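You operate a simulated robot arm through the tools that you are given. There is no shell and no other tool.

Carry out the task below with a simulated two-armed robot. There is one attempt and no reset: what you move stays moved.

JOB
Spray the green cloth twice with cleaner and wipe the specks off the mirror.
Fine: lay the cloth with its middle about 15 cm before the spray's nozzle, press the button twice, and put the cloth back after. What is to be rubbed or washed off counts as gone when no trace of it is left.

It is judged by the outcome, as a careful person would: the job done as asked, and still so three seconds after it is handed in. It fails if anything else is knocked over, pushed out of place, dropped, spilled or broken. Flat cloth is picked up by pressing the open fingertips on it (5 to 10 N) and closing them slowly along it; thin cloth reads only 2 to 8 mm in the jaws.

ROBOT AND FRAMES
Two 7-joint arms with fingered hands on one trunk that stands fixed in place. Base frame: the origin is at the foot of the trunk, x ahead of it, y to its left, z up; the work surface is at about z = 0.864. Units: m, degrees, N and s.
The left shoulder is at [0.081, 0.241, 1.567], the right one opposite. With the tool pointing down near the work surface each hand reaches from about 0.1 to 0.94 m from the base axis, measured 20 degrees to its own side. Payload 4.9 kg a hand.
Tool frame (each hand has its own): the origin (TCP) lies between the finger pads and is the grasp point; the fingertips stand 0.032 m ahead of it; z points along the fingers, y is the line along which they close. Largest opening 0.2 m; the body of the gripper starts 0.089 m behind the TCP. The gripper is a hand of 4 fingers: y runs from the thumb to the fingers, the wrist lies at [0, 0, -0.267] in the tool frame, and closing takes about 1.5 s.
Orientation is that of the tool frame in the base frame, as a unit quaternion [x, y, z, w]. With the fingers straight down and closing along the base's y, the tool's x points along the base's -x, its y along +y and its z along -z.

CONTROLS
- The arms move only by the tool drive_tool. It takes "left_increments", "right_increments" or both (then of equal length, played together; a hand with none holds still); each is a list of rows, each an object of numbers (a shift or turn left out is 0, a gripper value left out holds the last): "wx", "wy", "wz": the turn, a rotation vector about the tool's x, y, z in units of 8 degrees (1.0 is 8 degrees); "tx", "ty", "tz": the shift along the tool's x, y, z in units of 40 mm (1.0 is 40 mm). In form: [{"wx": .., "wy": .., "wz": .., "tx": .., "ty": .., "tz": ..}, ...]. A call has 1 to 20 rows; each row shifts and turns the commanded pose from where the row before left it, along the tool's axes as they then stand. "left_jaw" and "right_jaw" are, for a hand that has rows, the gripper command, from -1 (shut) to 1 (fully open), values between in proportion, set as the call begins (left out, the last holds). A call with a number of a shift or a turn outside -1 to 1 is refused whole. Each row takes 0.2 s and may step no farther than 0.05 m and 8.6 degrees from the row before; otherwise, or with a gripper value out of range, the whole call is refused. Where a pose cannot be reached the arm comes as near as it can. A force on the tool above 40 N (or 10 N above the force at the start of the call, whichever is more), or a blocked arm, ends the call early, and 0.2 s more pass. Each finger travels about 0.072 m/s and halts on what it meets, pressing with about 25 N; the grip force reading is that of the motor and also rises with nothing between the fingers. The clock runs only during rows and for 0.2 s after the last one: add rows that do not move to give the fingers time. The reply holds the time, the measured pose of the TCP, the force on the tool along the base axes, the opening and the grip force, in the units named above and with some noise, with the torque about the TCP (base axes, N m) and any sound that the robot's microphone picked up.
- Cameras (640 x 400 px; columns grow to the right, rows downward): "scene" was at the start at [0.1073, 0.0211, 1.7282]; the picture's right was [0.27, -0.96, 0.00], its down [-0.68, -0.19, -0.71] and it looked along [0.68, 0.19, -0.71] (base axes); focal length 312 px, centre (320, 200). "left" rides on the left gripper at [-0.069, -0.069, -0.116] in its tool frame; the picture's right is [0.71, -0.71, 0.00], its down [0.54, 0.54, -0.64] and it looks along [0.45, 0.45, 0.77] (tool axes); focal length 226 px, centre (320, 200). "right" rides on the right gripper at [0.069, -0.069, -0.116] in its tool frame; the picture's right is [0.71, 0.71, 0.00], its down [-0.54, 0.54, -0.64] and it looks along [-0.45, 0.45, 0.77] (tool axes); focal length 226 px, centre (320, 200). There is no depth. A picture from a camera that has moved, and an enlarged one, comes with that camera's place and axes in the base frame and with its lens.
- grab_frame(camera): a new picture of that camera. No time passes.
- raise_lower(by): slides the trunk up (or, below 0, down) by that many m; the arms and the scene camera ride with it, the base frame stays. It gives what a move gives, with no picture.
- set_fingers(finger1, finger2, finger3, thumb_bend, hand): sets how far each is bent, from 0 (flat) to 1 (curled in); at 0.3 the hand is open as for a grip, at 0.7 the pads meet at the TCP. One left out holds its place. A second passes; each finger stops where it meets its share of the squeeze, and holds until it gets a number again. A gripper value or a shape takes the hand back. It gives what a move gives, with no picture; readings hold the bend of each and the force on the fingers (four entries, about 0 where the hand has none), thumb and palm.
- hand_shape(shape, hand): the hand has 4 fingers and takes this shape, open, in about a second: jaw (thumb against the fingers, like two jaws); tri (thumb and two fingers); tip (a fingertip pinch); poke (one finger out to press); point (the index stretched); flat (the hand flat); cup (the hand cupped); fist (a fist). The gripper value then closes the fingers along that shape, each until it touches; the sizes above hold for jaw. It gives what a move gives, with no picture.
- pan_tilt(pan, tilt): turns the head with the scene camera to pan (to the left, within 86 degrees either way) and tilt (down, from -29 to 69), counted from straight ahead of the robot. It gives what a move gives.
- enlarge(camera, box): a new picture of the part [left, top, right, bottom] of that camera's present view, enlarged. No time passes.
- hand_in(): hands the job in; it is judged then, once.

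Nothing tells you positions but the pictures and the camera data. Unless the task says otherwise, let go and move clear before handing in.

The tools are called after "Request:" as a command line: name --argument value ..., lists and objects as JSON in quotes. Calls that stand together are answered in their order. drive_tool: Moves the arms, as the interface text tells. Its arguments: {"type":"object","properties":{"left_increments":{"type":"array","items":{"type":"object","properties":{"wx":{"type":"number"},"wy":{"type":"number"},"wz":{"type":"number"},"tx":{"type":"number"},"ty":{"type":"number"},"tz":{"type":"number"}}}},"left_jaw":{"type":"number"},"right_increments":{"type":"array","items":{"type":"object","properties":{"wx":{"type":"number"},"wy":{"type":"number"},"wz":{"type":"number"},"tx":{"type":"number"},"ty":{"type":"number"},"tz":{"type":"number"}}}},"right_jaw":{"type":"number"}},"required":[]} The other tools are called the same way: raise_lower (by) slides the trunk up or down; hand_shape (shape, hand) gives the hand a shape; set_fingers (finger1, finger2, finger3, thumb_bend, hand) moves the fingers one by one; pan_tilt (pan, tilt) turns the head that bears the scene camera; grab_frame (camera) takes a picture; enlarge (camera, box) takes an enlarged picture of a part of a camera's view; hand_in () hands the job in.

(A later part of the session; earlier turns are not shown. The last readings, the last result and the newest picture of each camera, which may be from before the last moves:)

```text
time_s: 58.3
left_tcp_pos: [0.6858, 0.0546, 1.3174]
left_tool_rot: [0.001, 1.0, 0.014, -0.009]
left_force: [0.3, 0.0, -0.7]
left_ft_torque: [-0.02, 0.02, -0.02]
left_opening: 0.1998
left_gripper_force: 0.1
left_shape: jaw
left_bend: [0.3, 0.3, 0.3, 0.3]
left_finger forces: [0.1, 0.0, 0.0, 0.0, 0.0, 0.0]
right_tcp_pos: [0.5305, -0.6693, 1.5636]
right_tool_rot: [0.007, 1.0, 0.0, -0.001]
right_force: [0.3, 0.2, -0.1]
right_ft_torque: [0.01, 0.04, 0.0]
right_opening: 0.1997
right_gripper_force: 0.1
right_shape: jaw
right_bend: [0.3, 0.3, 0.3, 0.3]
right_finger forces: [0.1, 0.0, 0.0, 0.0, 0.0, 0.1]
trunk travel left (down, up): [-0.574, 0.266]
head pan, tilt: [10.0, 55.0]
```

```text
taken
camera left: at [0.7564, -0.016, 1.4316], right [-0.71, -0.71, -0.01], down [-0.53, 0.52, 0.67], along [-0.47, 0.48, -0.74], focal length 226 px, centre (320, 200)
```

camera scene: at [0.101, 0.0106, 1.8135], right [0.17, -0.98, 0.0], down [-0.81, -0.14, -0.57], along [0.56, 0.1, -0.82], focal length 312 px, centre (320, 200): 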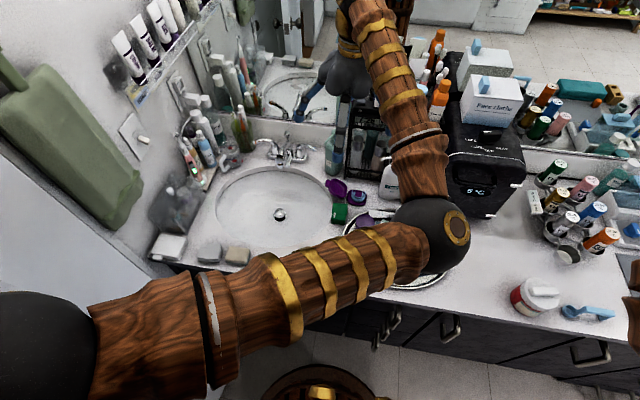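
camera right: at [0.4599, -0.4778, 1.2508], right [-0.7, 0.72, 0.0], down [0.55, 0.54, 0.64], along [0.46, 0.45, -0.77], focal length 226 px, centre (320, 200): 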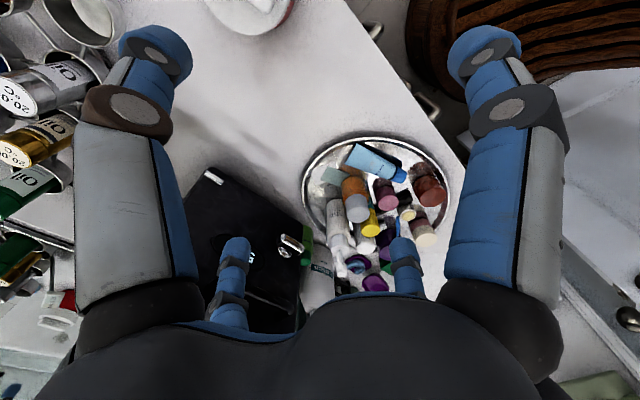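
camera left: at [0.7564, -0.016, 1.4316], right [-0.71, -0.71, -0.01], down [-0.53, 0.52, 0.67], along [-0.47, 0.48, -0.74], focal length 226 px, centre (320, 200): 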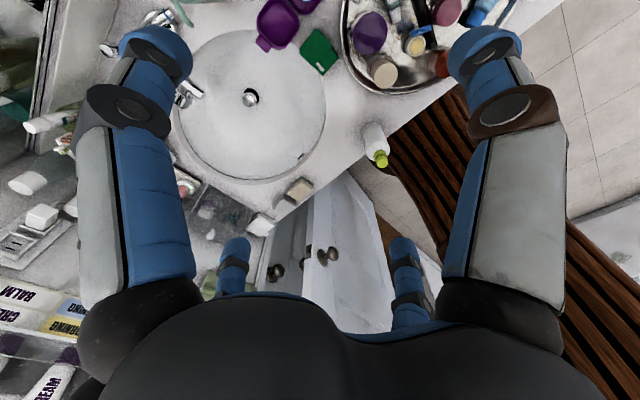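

The cloth shows at about (0.70, 0.048) in both views. I'll partly close the left hand here in free air to learn how the fingers are laid out, and zoom on the cloth.

Request:
drive_tool --left_increments '[{}, {}, {}, {}, {}, {}]' --left_jaw -0.2

Request:
grab_frame --camera "left"

Request:
enlarge --camera "left" --box '[230, 0, 390, 100]'

Request:
enlarge --camera "scene" --box '[280, 30, 400, 230]'

```text
time_s: 59.7
left_tcp_pos: [0.6855, 0.0545, 1.3195]
left_tool_rot: [0.001, 1.0, 0.014, -0.009]
left_force: [-0.5, -0.1, 0.0]
left_ft_torque: [0.0, 0.03, 0.0]
left_opening: 0.0806
left_gripper_force: 0.1
left_shape: jaw
left_bend: [0.42, 0.42, 0.42, 0.41]
left_finger forces: [0.0, 0.0, 0.0, 0.1, 0.1, 0.0]
right_tcp_pos: [0.5304, -0.6684, 1.5644]
right_tool_rot: [0.006, 1.0, 0.0, -0.001]
right_force: [0.2, 0.0, -0.3]
right_ft_torque: [0.02, -0.01, 0.02]
right_opening: 0.1998
right_gripper_force: 0.2
right_shape: jaw
right_bend: [0.3, 0.3, 0.3, 0.3]
right_finger forces: [0.1, 0.0, 0.0, 0.1, 0.0, 0.0]
trunk travel left (down, up): [-0.574, 0.266]
head pan, tilt: [10.0, 55.0]
```

```text
taken
camera left: at [0.7555, -0.0153, 1.432], right [-0.71, -0.71, -0.01], down [-0.53, 0.52, 0.67], along [-0.47, 0.48, -0.74], focal length 226 px, centre (320, 200)
```

left: 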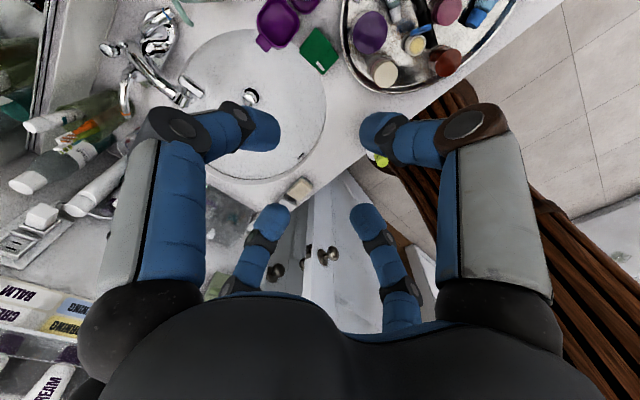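

```text
4.00 times, centred on (310, 50) of left
camera zoom: at [0.7555, -0.0153, 1.432], right [-0.71, -0.71, -0.01], down [-0.53, 0.52, 0.67], along [-0.47, 0.48, -0.74], focal length 904 px, centre (360, 800)
```

zoom: 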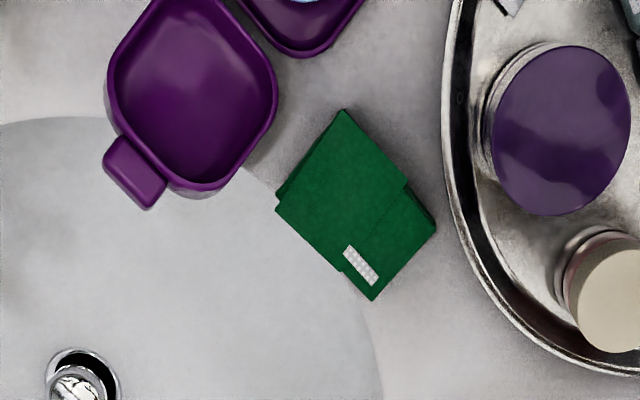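

```text
2.00 times, centred on (340, 130) of scene
camera zoom: at [0.1002, 0.0111, 1.8135], right [0.17, -0.98, 0.0], down [-0.81, -0.14, -0.57], along [0.56, 0.1, -0.82], focal length 624 px, centre (280, 340)
```

zoom: 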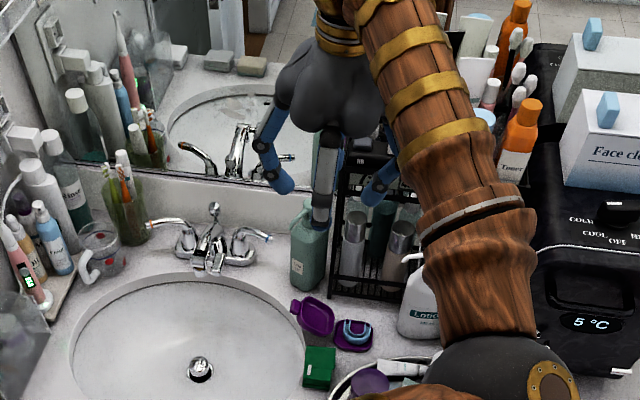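

The hand has four fingers in a cross (thumb at -y, one at +y, two at ±x), and the cloth is aligned with the axes: x 0.667–0.732, y 0.026–0.073. The purple case is close behind it, so I'll see whether the "tip" pinch leaves the other fingers out of the way.

Request:
hand_shape --hand "left" --shape "tip"

Request:
grab_frame --camera "left"

Request:
enlarge --camera "scene" --box '[280, 30, 400, 230]'

```text
time_s: 60.6
left_tcp_pos: [0.6848, 0.0562, 1.3189]
left_tool_rot: [0.001, 1.0, 0.014, -0.008]
left_force: [-0.5, 0.2, -0.6]
left_ft_torque: [0.03, 0.01, 0.0]
left_opening: 0.1997
left_gripper_force: 0.0
left_shape: tip
left_bend: [0.16, 0.3, 0.16, 0.3]
left_finger forces: [0.1, 0.0, 0.0, 0.0, 0.1, 0.0]
right_tcp_pos: [0.5301, -0.668, 1.5648]
right_tool_rot: [0.006, 1.0, 0.001, -0.002]
right_force: [-1.1, -0.1, -0.2]
right_ft_torque: [0.02, 0.0, 0.0]
right_opening: 0.2002
right_gripper_force: 0.1
right_shape: jaw
right_bend: [0.3, 0.3, 0.3, 0.3]
right_finger forces: [0.0, 0.0, 0.0, 0.0, 0.1, 0.0]
trunk travel left (down, up): [-0.574, 0.266]
head pan, tilt: [10.0, 55.0]
```

```text
taken
camera left: at [0.7552, -0.0151, 1.4322], right [-0.71, -0.71, -0.01], down [-0.53, 0.52, 0.67], along [-0.47, 0.48, -0.74], focal length 226 px, centre (320, 200)
```

left: 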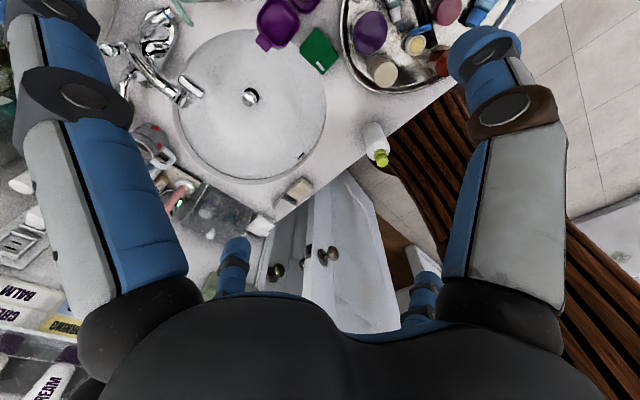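

```text
2.00 times, centred on (340, 130) of scene
camera zoom: at [0.0999, 0.0113, 1.8135], right [0.17, -0.98, 0.0], down [-0.81, -0.14, -0.57], along [0.56, 0.1, -0.82], focal length 624 px, centre (280, 340)
```

zoom: 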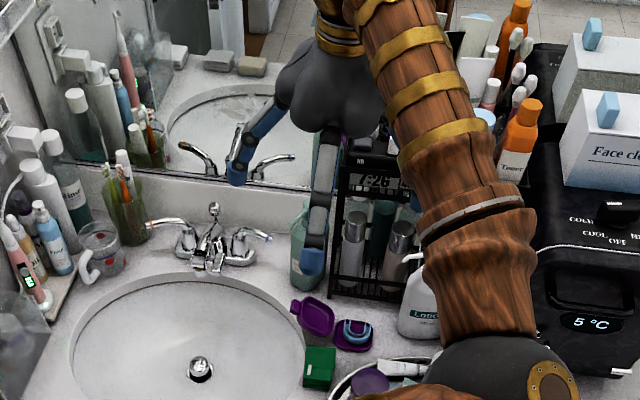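

The "tip" shape would splay a finger toward the soap bottle, so I'll use the compact four-finger jaw, pre-closed to 7.6 cm. I'll level the hand, centre it at (0.699, 0.050), descend to about z 1.0 and look again.

Request:
hand_shape --hand "left" --shape "jaw"

Request:
drive_tool --left_increments '[{"wx": 0.2, "wy": -0.13}, {"tx": -0.36, "ty": -0.12, "tz": 0.6}, {"tz": 1}, {"tz": 1}, {"tz": 1}, {"tz": 1}, {"tz": 1}, {"tz": 1}, {"tz": 0.8}, {}]' --left_jaw -0.24

Request:
grab_frame --camera "left"

Request:
enlarge --camera "left" --box '[220, 60, 420, 260]'

Request:
grab_frame --camera "scene"

```text
time_s: 61.5
left_tcp_pos: [0.6847, 0.0562, 1.3183]
left_tool_rot: [0.001, 1.0, 0.013, -0.008]
left_force: [-0.9, -0.7, 0.2]
left_ft_torque: [-0.01, -0.02, -0.02]
left_opening: 0.1999
left_gripper_force: 0.1
left_shape: jaw
left_bend: [0.3, 0.3, 0.3, 0.3]
left_finger forces: [0.1, 0.1, 0.1, 0.0, 0.0, 0.0]
right_tcp_pos: [0.5301, -0.6675, 1.5642]
right_tool_rot: [0.005, 1.0, 0.0, -0.001]
right_force: [-0.4, -0.4, 0.2]
right_ft_torque: [-0.02, -0.01, 0.03]
right_opening: 0.2001
right_gripper_force: 0.1
right_shape: jaw
right_bend: [0.3, 0.3, 0.3, 0.3]
right_finger forces: [0.1, 0.0, 0.0, 0.0, 0.0, 0.0]
trunk travel left (down, up): [-0.574, 0.266]
head pan, tilt: [10.0, 55.0]
```

```text
time_s: 63.7
left_tcp_pos: [0.7017, 0.0491, 1.02]
left_tool_rot: [0.001, 1.0, 0.001, 0.0]
left_force: [-0.3, 1.2, -0.1]
left_ft_torque: [-0.03, 0.0, -0.03]
left_opening: 0.0763
left_gripper_force: 0.0
left_shape: jaw
left_bend: [0.43, 0.43, 0.43, 0.42]
left_finger forces: [0.1, 0.0, 0.1, 0.0, 0.0, 0.0]
right_tcp_pos: [0.5298, -0.6668, 1.565]
right_tool_rot: [0.005, 1.0, -0.001, -0.001]
right_force: [-0.2, 0.3, 0.5]
right_ft_torque: [0.01, -0.04, -0.01]
right_opening: 0.1997
right_gripper_force: 0.0
right_shape: jaw
right_bend: [0.3, 0.3, 0.3, 0.3]
right_finger forces: [0.0, 0.0, 0.0, 0.1, 0.0, 0.0]
trunk travel left (down, up): [-0.574, 0.266]
head pan, tilt: [10.0, 55.0]
```

```text
taken
camera left: at [0.7695, -0.0185, 1.1371], right [-0.71, -0.71, 0.0], down [-0.54, 0.54, 0.64], along [-0.45, 0.46, -0.77], focal length 226 px, centre (320, 200)
```

left: 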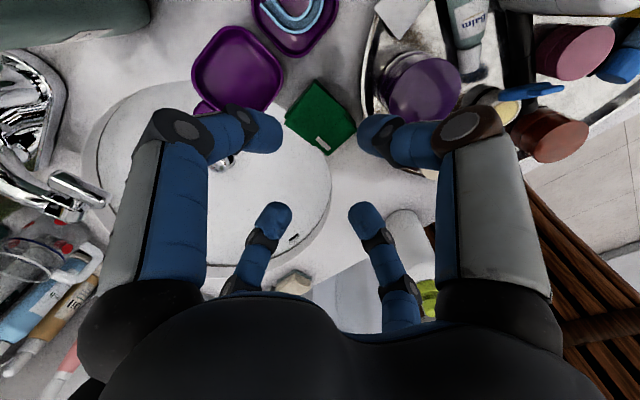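

```text
2.00 times, centred on (320, 160) of left
camera zoom: at [0.7695, -0.0185, 1.1371], right [-0.71, -0.71, 0.0], down [-0.54, 0.54, 0.64], along [-0.45, 0.46, -0.77], focal length 452 px, centre (320, 280)
```

zoom: 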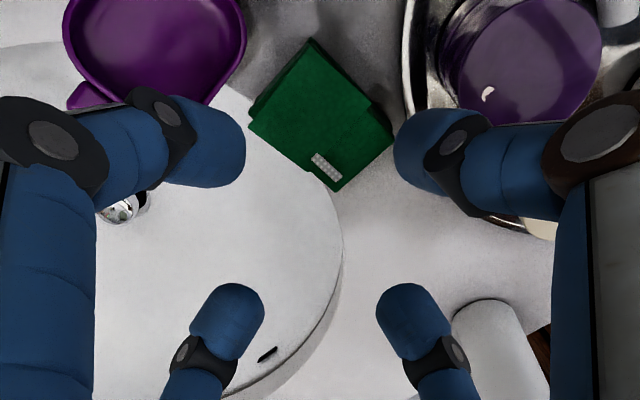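

```text
taken
camera scene: at [0.0997, 0.0111, 1.8135], right [0.17, -0.98, 0.0], down [-0.81, -0.14, -0.57], along [0.56, 0.1, -0.82], focal length 312 px, centre (320, 200)
```

scene: 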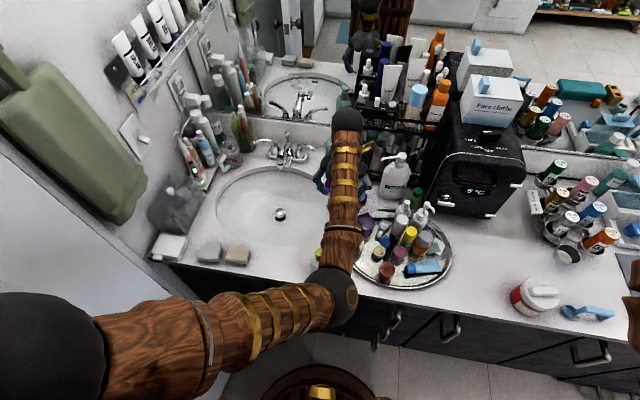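

The hand is centred over the cloth to within a few millimetres and the arm is clear. I'll descend so the fingertips stop about 1 cm above the counter, beside the cloth.

Request:
drive_tool --left_increments '[{"tz": 0.9, "ty": -0.05}, {"tz": 0.9}, {"tz": 0.6}]'

Request:
enlarge --camera "left" --box '[220, 60, 420, 260]'

Request:
enlarge --camera "scene" --box '[280, 130, 400, 250]'

```text
time_s: 64.5
left_tcp_pos: [0.6998, 0.0467, 0.9249]
left_tool_rot: [0.003, 1.0, 0.001, 0.002]
left_force: [-1.6, -0.6, 1.6]
left_ft_torque: [-0.03, -0.02, -0.05]
left_opening: 0.0758
left_gripper_force: 0.1
left_shape: jaw
left_bend: [0.45, 0.43, 0.43, 0.42]
left_finger forces: [2.1, 0.0, 0.0, 0.0, 0.0, 0.0]
right_tcp_pos: [0.5293, -0.6684, 1.5636]
right_tool_rot: [0.006, 1.0, 0.001, 0.0]
right_force: [-1.4, 0.9, 0.1]
right_ft_torque: [0.0, -0.02, 0.04]
right_opening: 0.2001
right_gripper_force: 0.0
right_shape: jaw
right_bend: [0.3, 0.3, 0.3, 0.3]
right_finger forces: [0.1, 0.1, 0.0, 0.0, 0.1, 0.0]
trunk travel left (down, up): [-0.574, 0.266]
head pan, tilt: [10.0, 55.0]
```

```text
2.00 times, centred on (320, 160) of left
camera zoom: at [0.7674, -0.0218, 1.0417], right [-0.71, -0.71, 0.0], down [-0.54, 0.54, 0.64], along [-0.45, 0.46, -0.77], focal length 452 px, centre (320, 280)
```

zoom: 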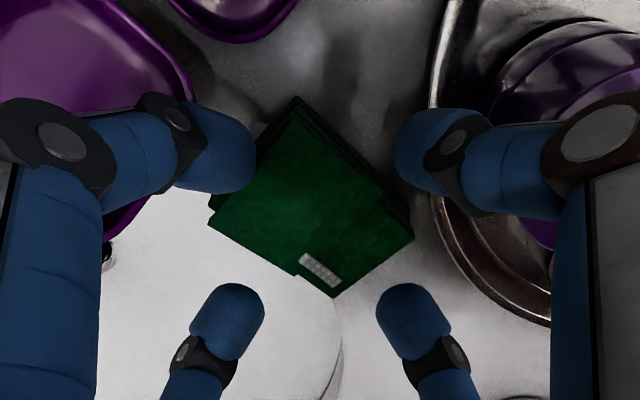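

```text
3.33 times, centred on (340, 190) of scene
camera zoom: at [0.0989, 0.011, 1.8137], right [0.17, -0.98, 0.0], down [-0.81, -0.14, -0.57], along [0.57, 0.1, -0.82], focal length 1041 px, centre (253, 233)
```

zoom: 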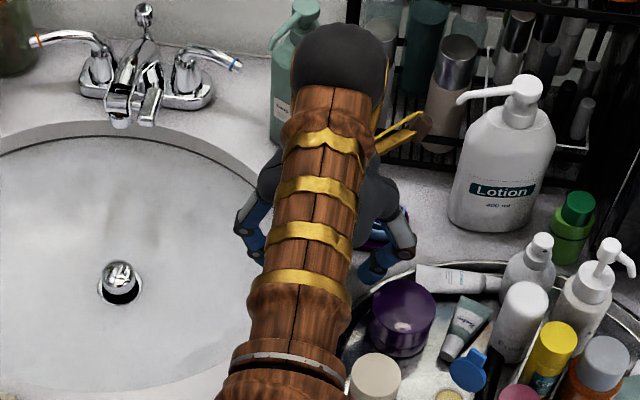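

Finger 1 (on the far side) lightly touched the open purple lid with 2 N. I'll back up and try curling that finger into the palm, so only the thumb and the opposite finger (and finger 3) do the gripping.

Request:
drive_tool --left_increments '[{"tz": -0.8}, {"tz": -1}]'

Request:
set_fingers --hand "left" --finger1 1

Request:
grab_frame --camera "left"

Request:
enlarge --camera "left" --box '[220, 60, 420, 260]'

```text
time_s: 65.1
left_tcp_pos: [0.6988, 0.0489, 0.9977]
left_tool_rot: [0.001, 1.0, 0.0, 0.001]
left_force: [0.3, 0.2, 0.1]
left_ft_torque: [0.01, 0.02, 0.0]
left_opening: 0.0764
left_gripper_force: 0.0
left_shape: jaw
left_bend: [0.44, 0.43, 0.43, 0.42]
left_finger forces: [0.0, 0.1, 0.0, 0.1, 0.0, 0.0]
right_tcp_pos: [0.529, -0.6691, 1.5632]
right_tool_rot: [0.006, 1.0, 0.0, 0.0]
right_force: [0.4, -0.6, -0.1]
right_ft_torque: [-0.01, 0.01, -0.01]
right_opening: 0.2001
right_gripper_force: 0.0
right_shape: jaw
right_bend: [0.3, 0.3, 0.3, 0.3]
right_finger forces: [0.0, 0.0, 0.0, 0.1, 0.0, 0.0]
trunk travel left (down, up): [-0.574, 0.266]
head pan, tilt: [10.0, 55.0]
```

```text
time_s: 66.1
left_tcp_pos: [0.701, 0.0479, 0.9965]
left_tool_rot: [0.001, 1.0, 0.0, 0.001]
left_force: [0.0, -0.4, 0.1]
left_ft_torque: [-0.01, 0.02, 0.02]
left_opening: 0.0699
left_gripper_force: 0.2
left_shape: fingers
left_bend: [1.0, 0.43, 0.43, 0.42]
left_finger forces: [0.1, 0.0, 0.1, 0.1, 0.0, 0.0]
right_tcp_pos: [0.5311, -0.6688, 1.5641]
right_tool_rot: [0.006, 1.0, 0.0, -0.001]
right_force: [0.5, 0.9, -0.3]
right_ft_torque: [0.01, 0.01, -0.01]
right_opening: 0.2
right_gripper_force: 0.1
right_shape: jaw
right_bend: [0.3, 0.3, 0.3, 0.3]
right_finger forces: [0.0, 0.1, 0.0, 0.1, 0.0, 0.1]
trunk travel left (down, up): [-0.574, 0.266]
head pan, tilt: [10.0, 55.0]
```

```text
taken
camera left: at [0.769, -0.0208, 1.113], right [-0.71, -0.71, 0.0], down [-0.54, 0.54, 0.64], along [-0.45, 0.46, -0.77], focal length 226 px, centre (320, 200)
```

left: 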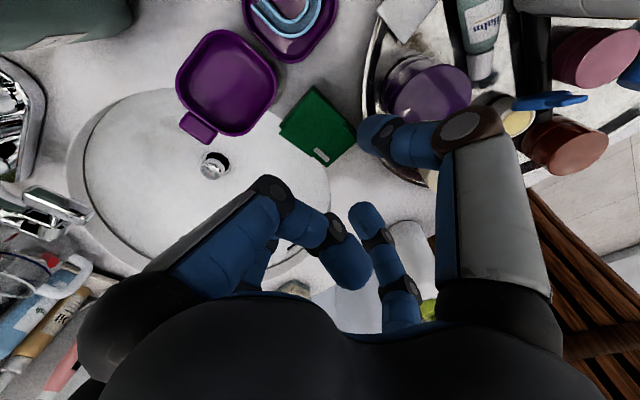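

```text
2.00 times, centred on (320, 160) of left
camera zoom: at [0.769, -0.0208, 1.113], right [-0.71, -0.71, 0.0], down [-0.54, 0.54, 0.64], along [-0.45, 0.46, -0.77], focal length 452 px, centre (320, 280)
```

zoom: 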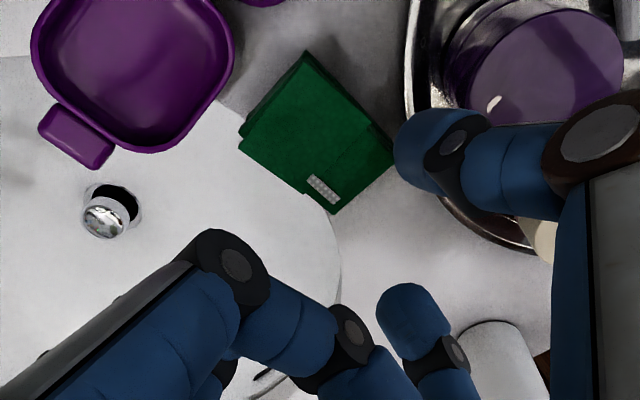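

Finger 1 is now tucked up out of the way, leaving the lid side clear. I'll descend again with thumb and finger 2 straddling the cloth.

Request:
drive_tool --left_increments '[{"tz": 0.8, "ty": -0.05}, {"tz": 0.7}, {"tz": 0.4}]'

Request:
enlarge --camera "left" --box '[220, 60, 420, 260]'

```text
time_s: 66.9
left_tcp_pos: [0.6999, 0.0443, 0.9218]
left_tool_rot: [0.002, 1.0, 0.001, 0.001]
left_force: [-0.2, -0.8, 0.9]
left_ft_torque: [-0.04, -0.01, 0.02]
left_opening: 0.0699
left_gripper_force: 0.0
left_shape: fingers
left_bend: [1.0, 0.43, 0.43, 0.42]
left_finger forces: [0.1, 0.0, 0.1, 0.0, 0.0, 0.0]
right_tcp_pos: [0.5301, -0.6683, 1.5646]
right_tool_rot: [0.006, 1.0, 0.0, -0.001]
right_force: [-0.7, 0.0, -0.3]
right_ft_torque: [-0.01, 0.01, -0.01]
right_opening: 0.1998
right_gripper_force: 0.1
right_shape: jaw
right_bend: [0.3, 0.3, 0.3, 0.3]
right_finger forces: [0.0, 0.0, 0.0, 0.1, 0.0, 0.0]
trunk travel left (down, up): [-0.574, 0.266]
head pan, tilt: [10.0, 55.0]
```

```text
2.00 times, centred on (320, 160) of left
camera zoom: at [0.7685, -0.024, 1.0383], right [-0.71, -0.71, 0.0], down [-0.54, 0.54, 0.64], along [-0.45, 0.46, -0.77], focal length 452 px, centre (320, 280)
```

zoom: 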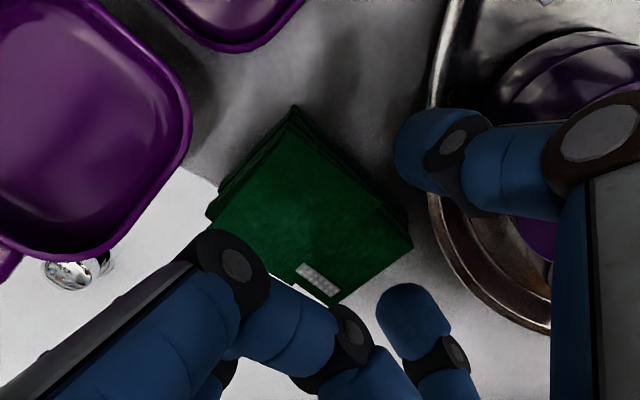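

All clear. I'll lower 1.2 cm more, then close the thumb and finger 2 onto the cloth's sides.

Request:
drive_tool --left_increments '[{"tz": 0.3}, {}]'

Request:
set_fingers --hand "left" --finger2 0.49 --thumb_bend 0.49

Request:
grab_frame --camera "left"

```text
time_s: 67.5
left_tcp_pos: [0.7021, 0.0445, 0.9106]
left_tool_rot: [0.001, 1.0, 0.0, 0.001]
left_force: [0.2, 0.4, 0.6]
left_ft_torque: [0.01, -0.04, -0.03]
left_opening: 0.0699
left_gripper_force: 0.1
left_shape: fingers
left_bend: [1.0, 0.43, 0.43, 0.42]
left_finger forces: [0.1, 0.0, 0.0, 0.0, 0.0, 0.0]
right_tcp_pos: [0.5301, -0.6667, 1.5632]
right_tool_rot: [0.006, 1.0, 0.0, -0.001]
right_force: [0.6, 0.2, -0.2]
right_ft_torque: [-0.02, 0.0, 0.01]
right_opening: 0.2
right_gripper_force: 0.1
right_shape: jaw
right_bend: [0.3, 0.3, 0.3, 0.3]
right_finger forces: [0.0, 0.1, 0.0, 0.0, 0.0, 0.1]
trunk travel left (down, up): [-0.574, 0.266]
head pan, tilt: [10.0, 55.0]
```

```text
time_s: 68.5
left_tcp_pos: [0.7026, 0.0462, 0.9098]
left_tool_rot: [0.0, 1.0, 0.0, 0.003]
left_force: [17.3, 10.5, 18.4]
left_ft_torque: [-0.6, -0.49, 0.82]
left_opening: 0.0753
left_gripper_force: 12.6
left_shape: fingers
left_bend: [1.0, 0.49, 0.43, 0.53]
left_finger forces: [0.0, 0.0, 0.0, 0.0, 25.4, 0.0]
right_tcp_pos: [0.5303, -0.6663, 1.565]
right_tool_rot: [0.005, 1.0, 0.0, -0.001]
right_force: [-0.3, 0.4, 0.3]
right_ft_torque: [0.02, 0.02, 0.03]
right_opening: 0.2001
right_gripper_force: 0.0
right_shape: jaw
right_bend: [0.3, 0.3, 0.3, 0.3]
right_finger forces: [0.1, 0.0, 0.0, 0.1, 0.1, 0.1]
trunk travel left (down, up): [-0.574, 0.266]
head pan, tilt: [10.0, 55.0]
```

```text
taken
camera left: at [0.7705, -0.0226, 1.0282], right [-0.71, -0.71, 0.0], down [-0.54, 0.54, 0.64], along [-0.45, 0.45, -0.77], focal length 226 px, centre (320, 200)
```

left: 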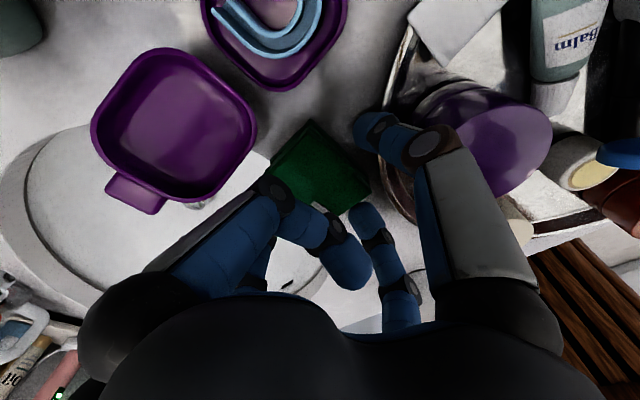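

The thumb pressed down hard on something (the tray rim or the counter), so I'll open it at once, rise 1.5 cm and look.

Request:
set_fingers --hand "left" --thumb_bend 0.42 --finger2 0.43

Request:
drive_tool --left_increments '[{"tz": -0.4}, {}]'

Request:
grab_frame --camera "left"

Request:
enlarge --camera "left" --box '[220, 60, 420, 260]'

Request:
enlarge --camera "scene" --box '[300, 130, 420, 250]'

```text
time_s: 69.5
left_tcp_pos: [0.7015, 0.0458, 0.9083]
left_tool_rot: [0.0, 1.0, 0.0, 0.002]
left_force: [20.6, 20.2, 18.2]
left_ft_torque: [-0.19, -0.61, 0.98]
left_opening: 0.0748
left_gripper_force: 16.8
left_shape: fingers
left_bend: [1.0, 0.43, 0.43, 0.51]
left_finger forces: [0.0, 0.0, 0.1, 0.0, 33.8, 0.0]
right_tcp_pos: [0.5313, -0.6647, 1.5653]
right_tool_rot: [0.005, 1.0, 0.0, -0.001]
right_force: [0.3, 1.6, -0.7]
right_ft_torque: [-0.03, 0.01, -0.03]
right_opening: 0.1997
right_gripper_force: 0.1
right_shape: jaw
right_bend: [0.3, 0.3, 0.3, 0.3]
right_finger forces: [0.1, 0.1, 0.0, 0.0, 0.0, 0.0]
trunk travel left (down, up): [-0.574, 0.266]
head pan, tilt: [10.0, 55.0]
```

```text
time_s: 70.1
left_tcp_pos: [0.6993, 0.0435, 0.9257]
left_tool_rot: [0.001, 1.0, 0.0, 0.001]
left_force: [-0.1, 0.3, 0.4]
left_ft_torque: [0.03, -0.02, 0.02]
left_opening: 0.097
left_gripper_force: 0.1
left_shape: fingers
left_bend: [1.0, 0.43, 0.44, 0.42]
left_finger forces: [0.0, 0.0, 0.0, 0.1, 0.1, 0.1]
right_tcp_pos: [0.5289, -0.6699, 1.5638]
right_tool_rot: [0.004, 1.0, -0.001, 0.0]
right_force: [0.4, -0.7, -0.4]
right_ft_torque: [0.01, -0.03, 0.01]
right_opening: 0.1998
right_gripper_force: 0.1
right_shape: jaw
right_bend: [0.3, 0.3, 0.3, 0.3]
right_finger forces: [0.1, 0.0, 0.0, 0.0, 0.1, 0.0]
trunk travel left (down, up): [-0.574, 0.266]
head pan, tilt: [10.0, 55.0]
```

```text
taken
camera left: at [0.7676, -0.0245, 1.0413], right [-0.71, -0.7, 0.0], down [-0.54, 0.54, 0.64], along [-0.45, 0.46, -0.77], focal length 226 px, centre (320, 200)
```

left: 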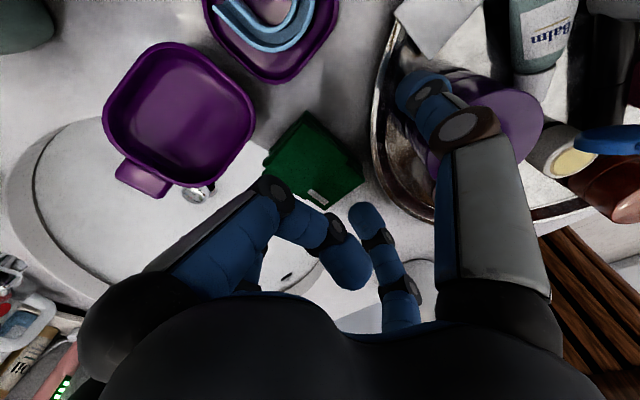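

```text
2.00 times, centred on (320, 160) of left
camera zoom: at [0.7676, -0.0245, 1.0413], right [-0.71, -0.7, 0.0], down [-0.54, 0.54, 0.64], along [-0.45, 0.46, -0.77], focal length 452 px, centre (320, 280)
```

zoom: 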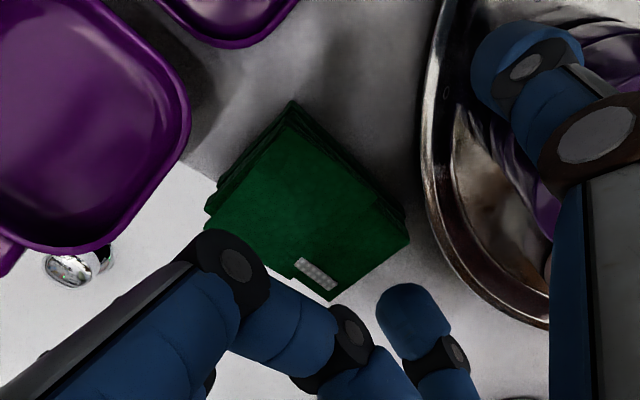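

```text
3.33 times, centred on (360, 190) of scene
camera zoom: at [0.0984, 0.0092, 1.8135], right [0.17, -0.99, 0.0], down [-0.81, -0.14, -0.57], along [0.57, 0.1, -0.82], focal length 1041 px, centre (187, 233)
```

zoom: 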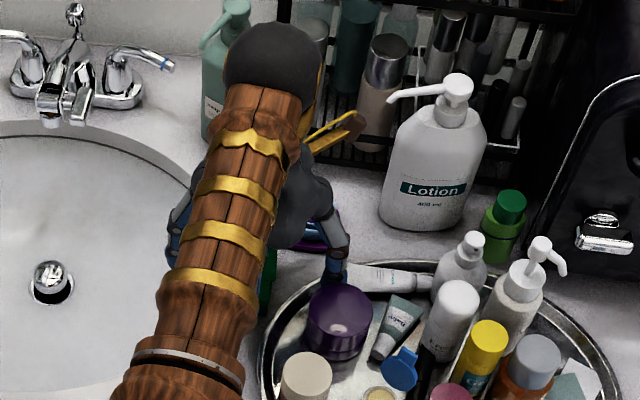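

The thumb swung outward in this mode and nudged the purple jar on the tray by a few millimetres; it still stands upright. I'll rise clear before doing anything else with the fingers.

Request:
drive_tool --left_increments '[{"tz": -0.7}, {"tz": -1}, {"tz": -1}]'

Request:
grab_frame --camera "left"

Request:
set_fingers --hand "left" --thumb_bend 0.55 --finger2 0.55

Request:
grab_frame --camera "left"

```text
time_s: 70.9
left_tcp_pos: [0.6998, 0.0459, 1.0336]
left_tool_rot: [0.001, 1.0, -0.001, 0.0]
left_force: [0.2, 0.1, 0.1]
left_ft_torque: [-0.04, 0.01, -0.06]
left_opening: 0.0966
left_gripper_force: 0.1
left_shape: fingers
left_bend: [1.0, 0.43, 0.44, 0.42]
left_finger forces: [0.0, 0.0, 0.0, 0.1, 0.0, 0.0]
right_tcp_pos: [0.5292, -0.6679, 1.5636]
right_tool_rot: [0.007, 1.0, 0.0, -0.001]
right_force: [-0.3, 0.2, 0.2]
right_ft_torque: [0.01, 0.0, -0.01]
right_opening: 0.1997
right_gripper_force: 0.0
right_shape: jaw
right_bend: [0.3, 0.3, 0.3, 0.3]
right_finger forces: [0.1, 0.0, 0.0, 0.0, 0.1, 0.0]
trunk travel left (down, up): [-0.574, 0.266]
head pan, tilt: [10.0, 55.0]
```

```text
taken
camera left: at [0.7678, -0.0219, 1.1508], right [-0.71, -0.71, 0.0], down [-0.54, 0.54, 0.64], along [-0.45, 0.46, -0.77], focal length 226 px, centre (320, 200)
```

left: 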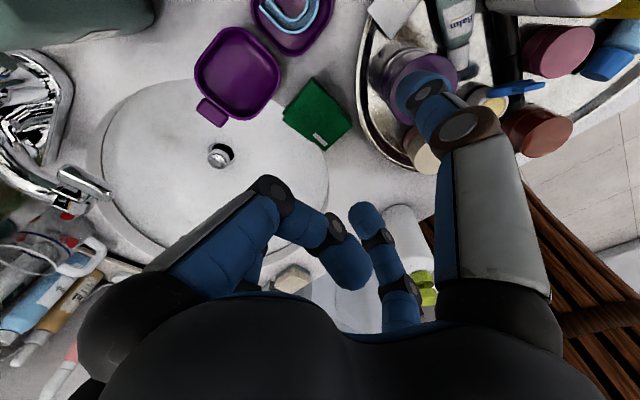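

```text
time_s: 71.9
left_tcp_pos: [0.7002, 0.0453, 1.0335]
left_tool_rot: [0.001, 1.0, 0.0, 0.001]
left_force: [0.0, -0.2, 0.1]
left_ft_torque: [0.0, -0.01, -0.01]
left_opening: 0.0774
left_gripper_force: 0.1
left_shape: fingers
left_bend: [1.0, 0.55, 0.44, 0.55]
left_finger forces: [0.1, 0.0, 0.0, 0.0, 0.1, 0.0]
right_tcp_pos: [0.5308, -0.6686, 1.564]
right_tool_rot: [0.006, 1.0, 0.001, -0.001]
right_force: [-0.3, -0.1, 0.4]
right_ft_torque: [-0.02, 0.0, 0.01]
right_opening: 0.1999
right_gripper_force: 0.0
right_shape: jaw
right_bend: [0.3, 0.3, 0.3, 0.3]
right_finger forces: [0.0, 0.0, 0.0, 0.1, 0.0, 0.0]
trunk travel left (down, up): [-0.574, 0.266]
head pan, tilt: [10.0, 55.0]
```

```text
taken
camera left: at [0.7679, -0.0224, 1.1512], right [-0.71, -0.71, 0.0], down [-0.54, 0.54, 0.64], along [-0.45, 0.46, -0.77], focal length 226 px, centre (320, 200)
```

left: 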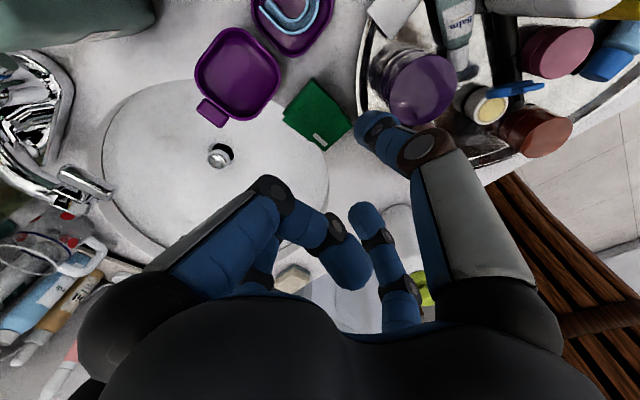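

In this finger mode the pads meet at bend 0.7, so about 0.57–0.58 just clears the cloth and stays inside the tray rim. I'll set that in the air, then descend.

Request:
set_fingers --hand "left" --thumb_bend 0.58 --finger2 0.58 --finger3 0.45

Request:
grab_frame --camera "left"

Request:
enlarge --camera "left" --box '[220, 60, 420, 260]'

```text
time_s: 72.9
left_tcp_pos: [0.7005, 0.0463, 1.0355]
left_tool_rot: [0.001, 1.0, 0.001, 0.001]
left_force: [0.9, -0.7, -0.4]
left_ft_torque: [0.03, 0.02, -0.01]
left_opening: 0.0745
left_gripper_force: 0.1
left_shape: fingers
left_bend: [1.0, 0.57, 0.45, 0.57]
left_finger forces: [0.0, 0.0, 0.1, 0.0, 0.0, 0.0]
right_tcp_pos: [0.5294, -0.6672, 1.563]
right_tool_rot: [0.007, 1.0, 0.001, -0.001]
right_force: [0.0, 0.3, 0.5]
right_ft_torque: [0.01, 0.0, -0.02]
right_opening: 0.1999
right_gripper_force: 0.0
right_shape: jaw
right_bend: [0.3, 0.3, 0.3, 0.3]
right_finger forces: [0.0, 0.0, 0.1, 0.1, 0.1, 0.1]
trunk travel left (down, up): [-0.574, 0.266]
head pan, tilt: [10.0, 55.0]
```

```text
taken
camera left: at [0.768, -0.0222, 1.1511], right [-0.71, -0.71, 0.0], down [-0.54, 0.54, 0.64], along [-0.45, 0.46, -0.77], focal length 226 px, centre (320, 200)
```

left: 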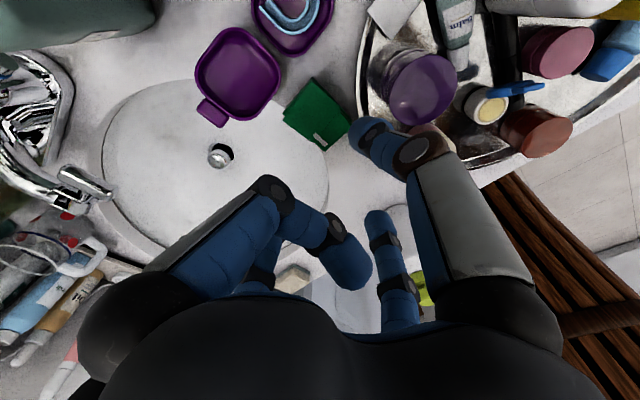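

```text
2.00 times, centred on (320, 160) of left
camera zoom: at [0.768, -0.0222, 1.1511], right [-0.71, -0.71, 0.0], down [-0.54, 0.54, 0.64], along [-0.45, 0.46, -0.77], focal length 452 px, centre (320, 280)
```

zoom: 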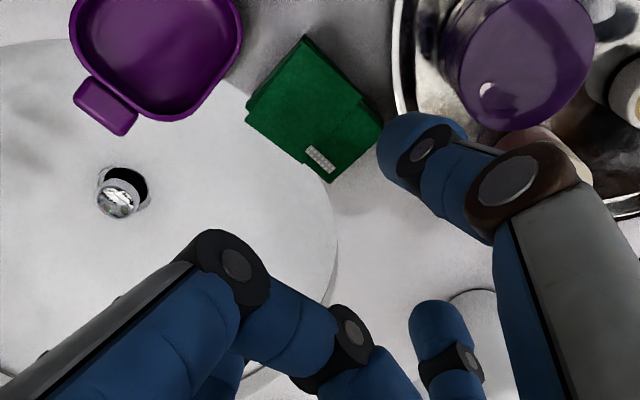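

Thumb and finger 2 now straddle the cloth's width inside the tray rim. Descending in two steps with force checks.

Request:
drive_tool --left_increments '[{"tz": 0.9}, {"tz": 0.9}, {"tz": 0.6}, {"tz": 0.3}]'

Request:
enlarge --camera "left" --box '[220, 60, 420, 260]'

```text
time_s: 73.9
left_tcp_pos: [0.7013, 0.0454, 0.926]
left_tool_rot: [0.001, 1.0, 0.0, 0.0]
left_force: [-0.4, 0.9, 0.2]
left_ft_torque: [-0.02, -0.02, 0.0]
left_opening: 0.0744
left_gripper_force: 0.1
left_shape: fingers
left_bend: [1.0, 0.57, 0.45, 0.57]
left_finger forces: [0.1, 0.0, 0.0, 0.0, 0.0, 0.1]
right_tcp_pos: [0.5301, -0.669, 1.564]
right_tool_rot: [0.007, 1.0, 0.001, -0.001]
right_force: [-0.7, -0.8, -0.1]
right_ft_torque: [0.04, -0.03, 0.03]
right_opening: 0.1998
right_gripper_force: 0.2
right_shape: jaw
right_bend: [0.3, 0.3, 0.3, 0.3]
right_finger forces: [0.1, 0.1, 0.0, 0.1, 0.1, 0.1]
trunk travel left (down, up): [-0.574, 0.266]
head pan, tilt: [10.0, 55.0]
```

```text
2.00 times, centred on (320, 160) of left
camera zoom: at [0.7697, -0.0225, 1.0424], right [-0.71, -0.71, 0.0], down [-0.54, 0.54, 0.64], along [-0.45, 0.46, -0.77], focal length 452 px, centre (320, 280)
```

zoom: 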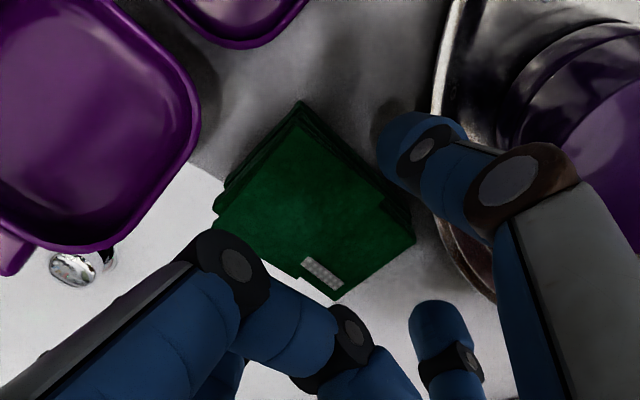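

Good alignment. I'll go 1 cm lower and close thumb and finger 2 gently.

Request:
drive_tool --left_increments '[{"tz": 0.3}, {}]'

Request:
set_fingers --hand "left" --thumb_bend 0.63 --finger2 0.63

Request:
enlarge --camera "left" --box '[220, 60, 420, 260]'

```text
time_s: 74.5
left_tcp_pos: [0.701, 0.0449, 0.9145]
left_tool_rot: [0.001, 1.0, 0.001, 0.001]
left_force: [-0.3, 0.1, -0.4]
left_ft_torque: [-0.01, 0.02, 0.01]
left_opening: 0.0742
left_gripper_force: 0.0
left_shape: fingers
left_bend: [1.0, 0.57, 0.45, 0.57]
left_finger forces: [0.1, 0.0, 0.0, 0.1, 0.0, 0.0]
right_tcp_pos: [0.5308, -0.6675, 1.5642]
right_tool_rot: [0.006, 1.0, 0.0, -0.001]
right_force: [0.7, 0.4, 0.7]
right_ft_torque: [-0.01, 0.0, 0.0]
right_opening: 0.1997
right_gripper_force: 0.0
right_shape: jaw
right_bend: [0.3, 0.3, 0.3, 0.3]
right_finger forces: [0.0, 0.0, 0.0, 0.0, 0.0, 0.0]
trunk travel left (down, up): [-0.574, 0.266]
head pan, tilt: [10.0, 55.0]
```

```text
time_s: 75.5
left_tcp_pos: [0.7021, 0.045, 0.9128]
left_tool_rot: [0.001, 1.0, 0.0, 0.001]
left_force: [0.0, 0.2, -0.2]
left_ft_torque: [0.0, 0.01, 0.0]
left_opening: 0.0686
left_gripper_force: 3.2
left_shape: fingers
left_bend: [1.0, 0.6, 0.45, 0.61]
left_finger forces: [0.0, 3.6, 0.0, 0.1, 3.7, 0.0]
right_tcp_pos: [0.5302, -0.6692, 1.5638]
right_tool_rot: [0.006, 1.0, 0.0, -0.001]
right_force: [-1.4, -0.3, 0.3]
right_ft_torque: [-0.01, -0.01, -0.01]
right_opening: 0.1997
right_gripper_force: 0.0
right_shape: jaw
right_bend: [0.3, 0.3, 0.3, 0.3]
right_finger forces: [0.1, 0.0, 0.0, 0.1, 0.1, 0.1]
trunk travel left (down, up): [-0.574, 0.266]
head pan, tilt: [10.0, 55.0]
```

```text
2.00 times, centred on (320, 160) of left
camera zoom: at [0.7692, -0.0229, 1.0304], right [-0.71, -0.71, 0.0], down [-0.54, 0.54, 0.64], along [-0.45, 0.46, -0.77], focal length 452 px, centre (320, 280)
```

zoom: 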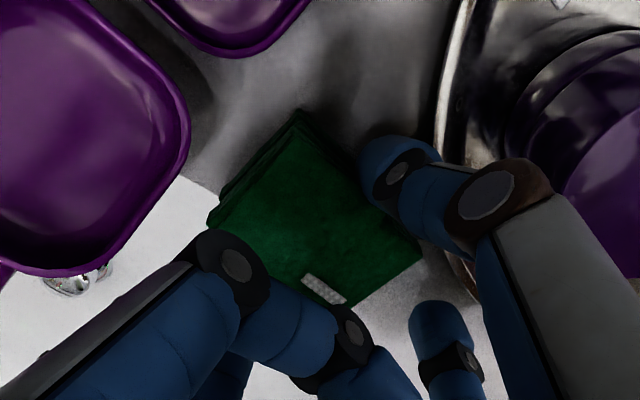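

Both thumb and finger 2 hold the cloth at about 3.6 N each. I'll squeeze a bit more and lift slightly.

Request:
set_fingers --hand "left" --thumb_bend 0.68 --finger2 0.68

Request:
drive_tool --left_increments '[{"tz": -0.5}, {"tz": -0.5}]'

Request:
grab_frame --camera "left"

```text
time_s: 76.5
left_tcp_pos: [0.7013, 0.0447, 0.9137]
left_tool_rot: [0.001, 1.0, 0.001, 0.001]
left_force: [0.6, -0.8, 1.9]
left_ft_torque: [0.02, -0.03, 0.0]
left_opening: 0.0664
left_gripper_force: 8.8
left_shape: fingers
left_bend: [1.0, 0.6, 0.45, 0.64]
left_finger forces: [0.0, 8.7, 0.0, 0.1, 10.2, 0.0]
right_tcp_pos: [0.5298, -0.6685, 1.5649]
right_tool_rot: [0.005, 1.0, 0.001, 0.0]
right_force: [0.1, 0.1, 0.5]
right_ft_torque: [-0.03, -0.03, 0.01]
right_opening: 0.2
right_gripper_force: 0.1
right_shape: jaw
right_bend: [0.3, 0.3, 0.3, 0.3]
right_finger forces: [0.0, 0.0, 0.0, 0.0, 0.0, 0.0]
trunk travel left (down, up): [-0.574, 0.266]
head pan, tilt: [10.0, 55.0]
```

```text
time_s: 77.1
left_tcp_pos: [0.6994, 0.0438, 0.9542]
left_tool_rot: [0.001, 1.0, 0.001, 0.002]
left_force: [-1.1, -0.4, -0.7]
left_ft_torque: [-0.02, 0.0, 0.0]
left_opening: 0.0659
left_gripper_force: 9.2
left_shape: fingers
left_bend: [1.0, 0.6, 0.45, 0.64]
left_finger forces: [0.0, 9.0, 0.1, 0.0, 9.0, 0.1]
right_tcp_pos: [0.5285, -0.6697, 1.5657]
right_tool_rot: [0.006, 1.0, -0.001, 0.0]
right_force: [0.5, -0.2, 0.3]
right_ft_torque: [0.0, -0.03, 0.01]
right_opening: 0.1999
right_gripper_force: 0.0
right_shape: jaw
right_bend: [0.3, 0.3, 0.3, 0.3]
right_finger forces: [0.0, 0.0, 0.0, 0.0, 0.0, 0.0]
trunk travel left (down, up): [-0.574, 0.266]
head pan, tilt: [10.0, 55.0]
```

```text
taken
camera left: at [0.7677, -0.0232, 1.0709], right [-0.71, -0.71, 0.0], down [-0.54, 0.54, 0.64], along [-0.45, 0.46, -0.77], focal length 226 px, centre (320, 200)
```

left: 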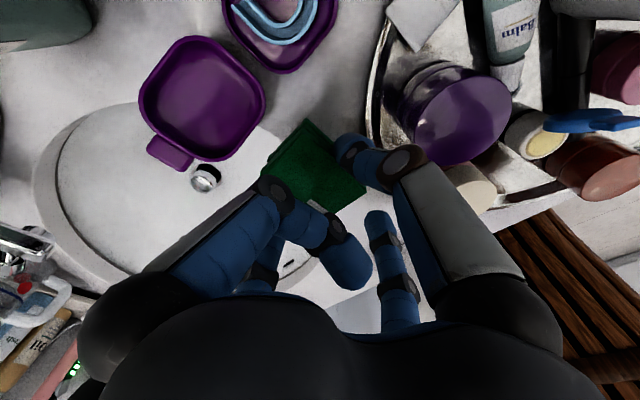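

The cloth is lifted and held at 9 N. The spray's cap is at about (0.476, 0.079, 1.0) pointing +y, so the cloth goes to (0.476, 0.24) on the counter strip in front of the basin; I'll carry it there at a safe height.

Request:
drive_tool --left_increments '[{"tz": -1}, {"tz": -1}, {"tz": -1}, {"tz": -1}, {"tx": 0.7, "ty": 0.61}, {"tx": 0.7, "ty": 0.61}, {"tx": 0.7, "ty": 0.61}, {"tx": 0.7, "ty": 0.61}, {"tx": 0.7, "ty": 0.61}, {"tx": 0.7, "ty": 0.61}, {"tx": 0.7, "ty": 0.61}, {"tx": 0.7, "ty": 0.61}]'

Request:
grab_frame --camera "left"

Request:
grab_frame --camera "scene"

```text
time_s: 79.7
left_tcp_pos: [0.4741, 0.2417, 1.1155]
left_tool_rot: [0.001, 1.0, 0.001, 0.0]
left_force: [-0.9, -0.6, -0.1]
left_ft_torque: [-0.01, -0.03, 0.03]
left_opening: 0.0658
left_gripper_force: 8.6
left_shape: fingers
left_bend: [1.0, 0.6, 0.45, 0.64]
left_finger forces: [0.0, 8.9, 0.1, 0.1, 8.9, 0.0]
right_tcp_pos: [0.5284, -0.6673, 1.5654]
right_tool_rot: [0.007, 1.0, 0.0, 0.0]
right_force: [-0.4, -0.2, -0.2]
right_ft_torque: [0.02, -0.02, -0.02]
right_opening: 0.1998
right_gripper_force: 0.0
right_shape: jaw
right_bend: [0.3, 0.3, 0.3, 0.3]
right_finger forces: [0.0, 0.1, 0.0, 0.1, 0.0, 0.0]
trunk travel left (down, up): [-0.574, 0.266]
head pan, tilt: [10.0, 55.0]
```

```text
taken
camera left: at [0.5426, 0.1731, 1.2326], right [-0.71, -0.71, 0.0], down [-0.54, 0.54, 0.64], along [-0.45, 0.46, -0.77], focal length 226 px, centre (320, 200)
```

left: 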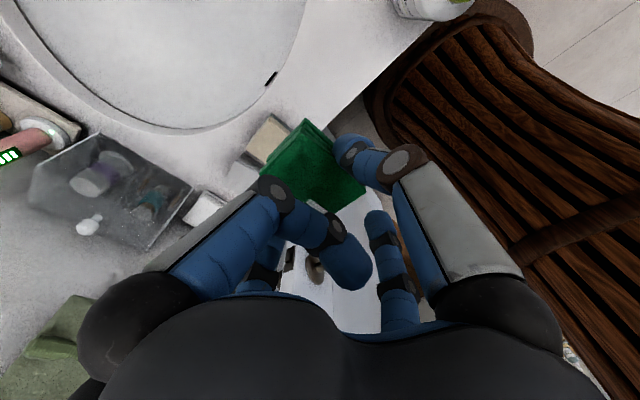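

```text
taken
camera scene: at [0.0988, 0.0122, 1.8136], right [0.17, -0.98, 0.0], down [-0.81, -0.14, -0.57], along [0.57, 0.1, -0.82], focal length 312 px, centre (320, 200)
```

scene: 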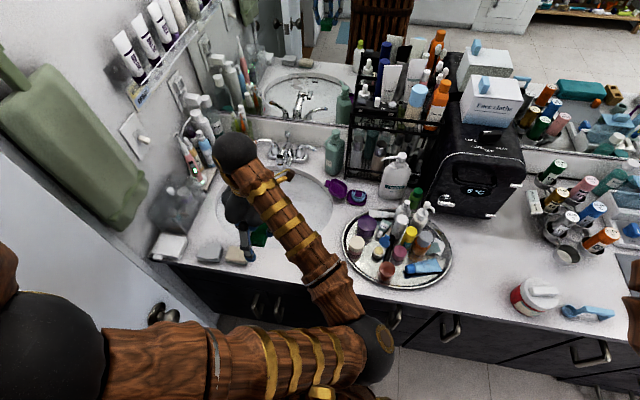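

The cloth is held above the target and the arm is clear of the bottle. Descending to just above the counter.

Request:
drive_tool --left_increments '[{"tz": 1}, {"tz": 1}, {"tz": 1}, {"tz": 1}, {"tz": 0.7}, {}]'

Request:
grab_frame --camera "left"

Request:
grab_frame --camera "scene"

```text
time_s: 81.1
left_tcp_pos: [0.4793, 0.2433, 0.9284]
left_tool_rot: [0.001, 1.0, -0.001, 0.0]
left_force: [-0.3, -0.5, -0.6]
left_ft_torque: [-0.01, 0.01, 0.03]
left_opening: 0.066
left_gripper_force: 8.9
left_shape: fingers
left_bend: [1.0, 0.6, 0.45, 0.64]
left_finger forces: [0.0, 8.8, 0.1, 0.0, 8.8, 0.1]
right_tcp_pos: [0.5303, -0.668, 1.5639]
right_tool_rot: [0.006, 1.0, 0.0, 0.0]
right_force: [0.6, 0.8, -0.2]
right_ft_torque: [-0.02, 0.02, 0.01]
right_opening: 0.2
right_gripper_force: 0.1
right_shape: jaw
right_bend: [0.3, 0.3, 0.3, 0.3]
right_finger forces: [0.0, 0.0, 0.1, 0.0, 0.0, 0.0]
trunk travel left (down, up): [-0.574, 0.266]
head pan, tilt: [10.0, 55.0]
```

```text
taken
camera left: at [0.5473, 0.1745, 1.0445], right [-0.71, -0.71, 0.0], down [-0.54, 0.54, 0.64], along [-0.45, 0.46, -0.77], focal length 226 px, centre (320, 200)
```

left: 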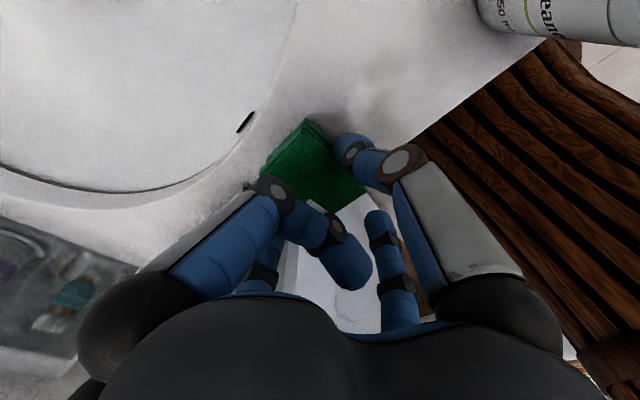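

```text
taken
camera scene: at [0.0996, 0.0116, 1.8135], right [0.17, -0.98, 0.0], down [-0.81, -0.14, -0.57], along [0.56, 0.1, -0.82], focal length 312 px, centre (320, 200)
```

scene: 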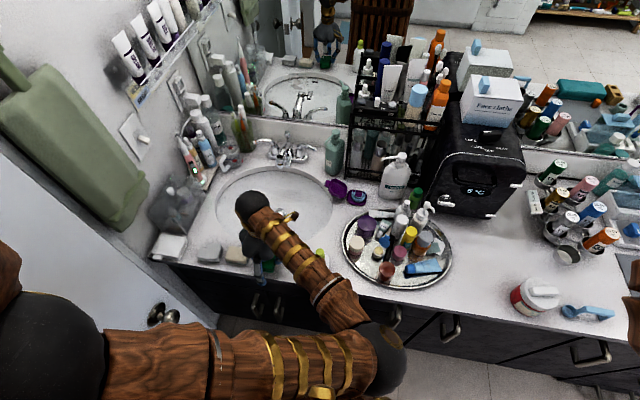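

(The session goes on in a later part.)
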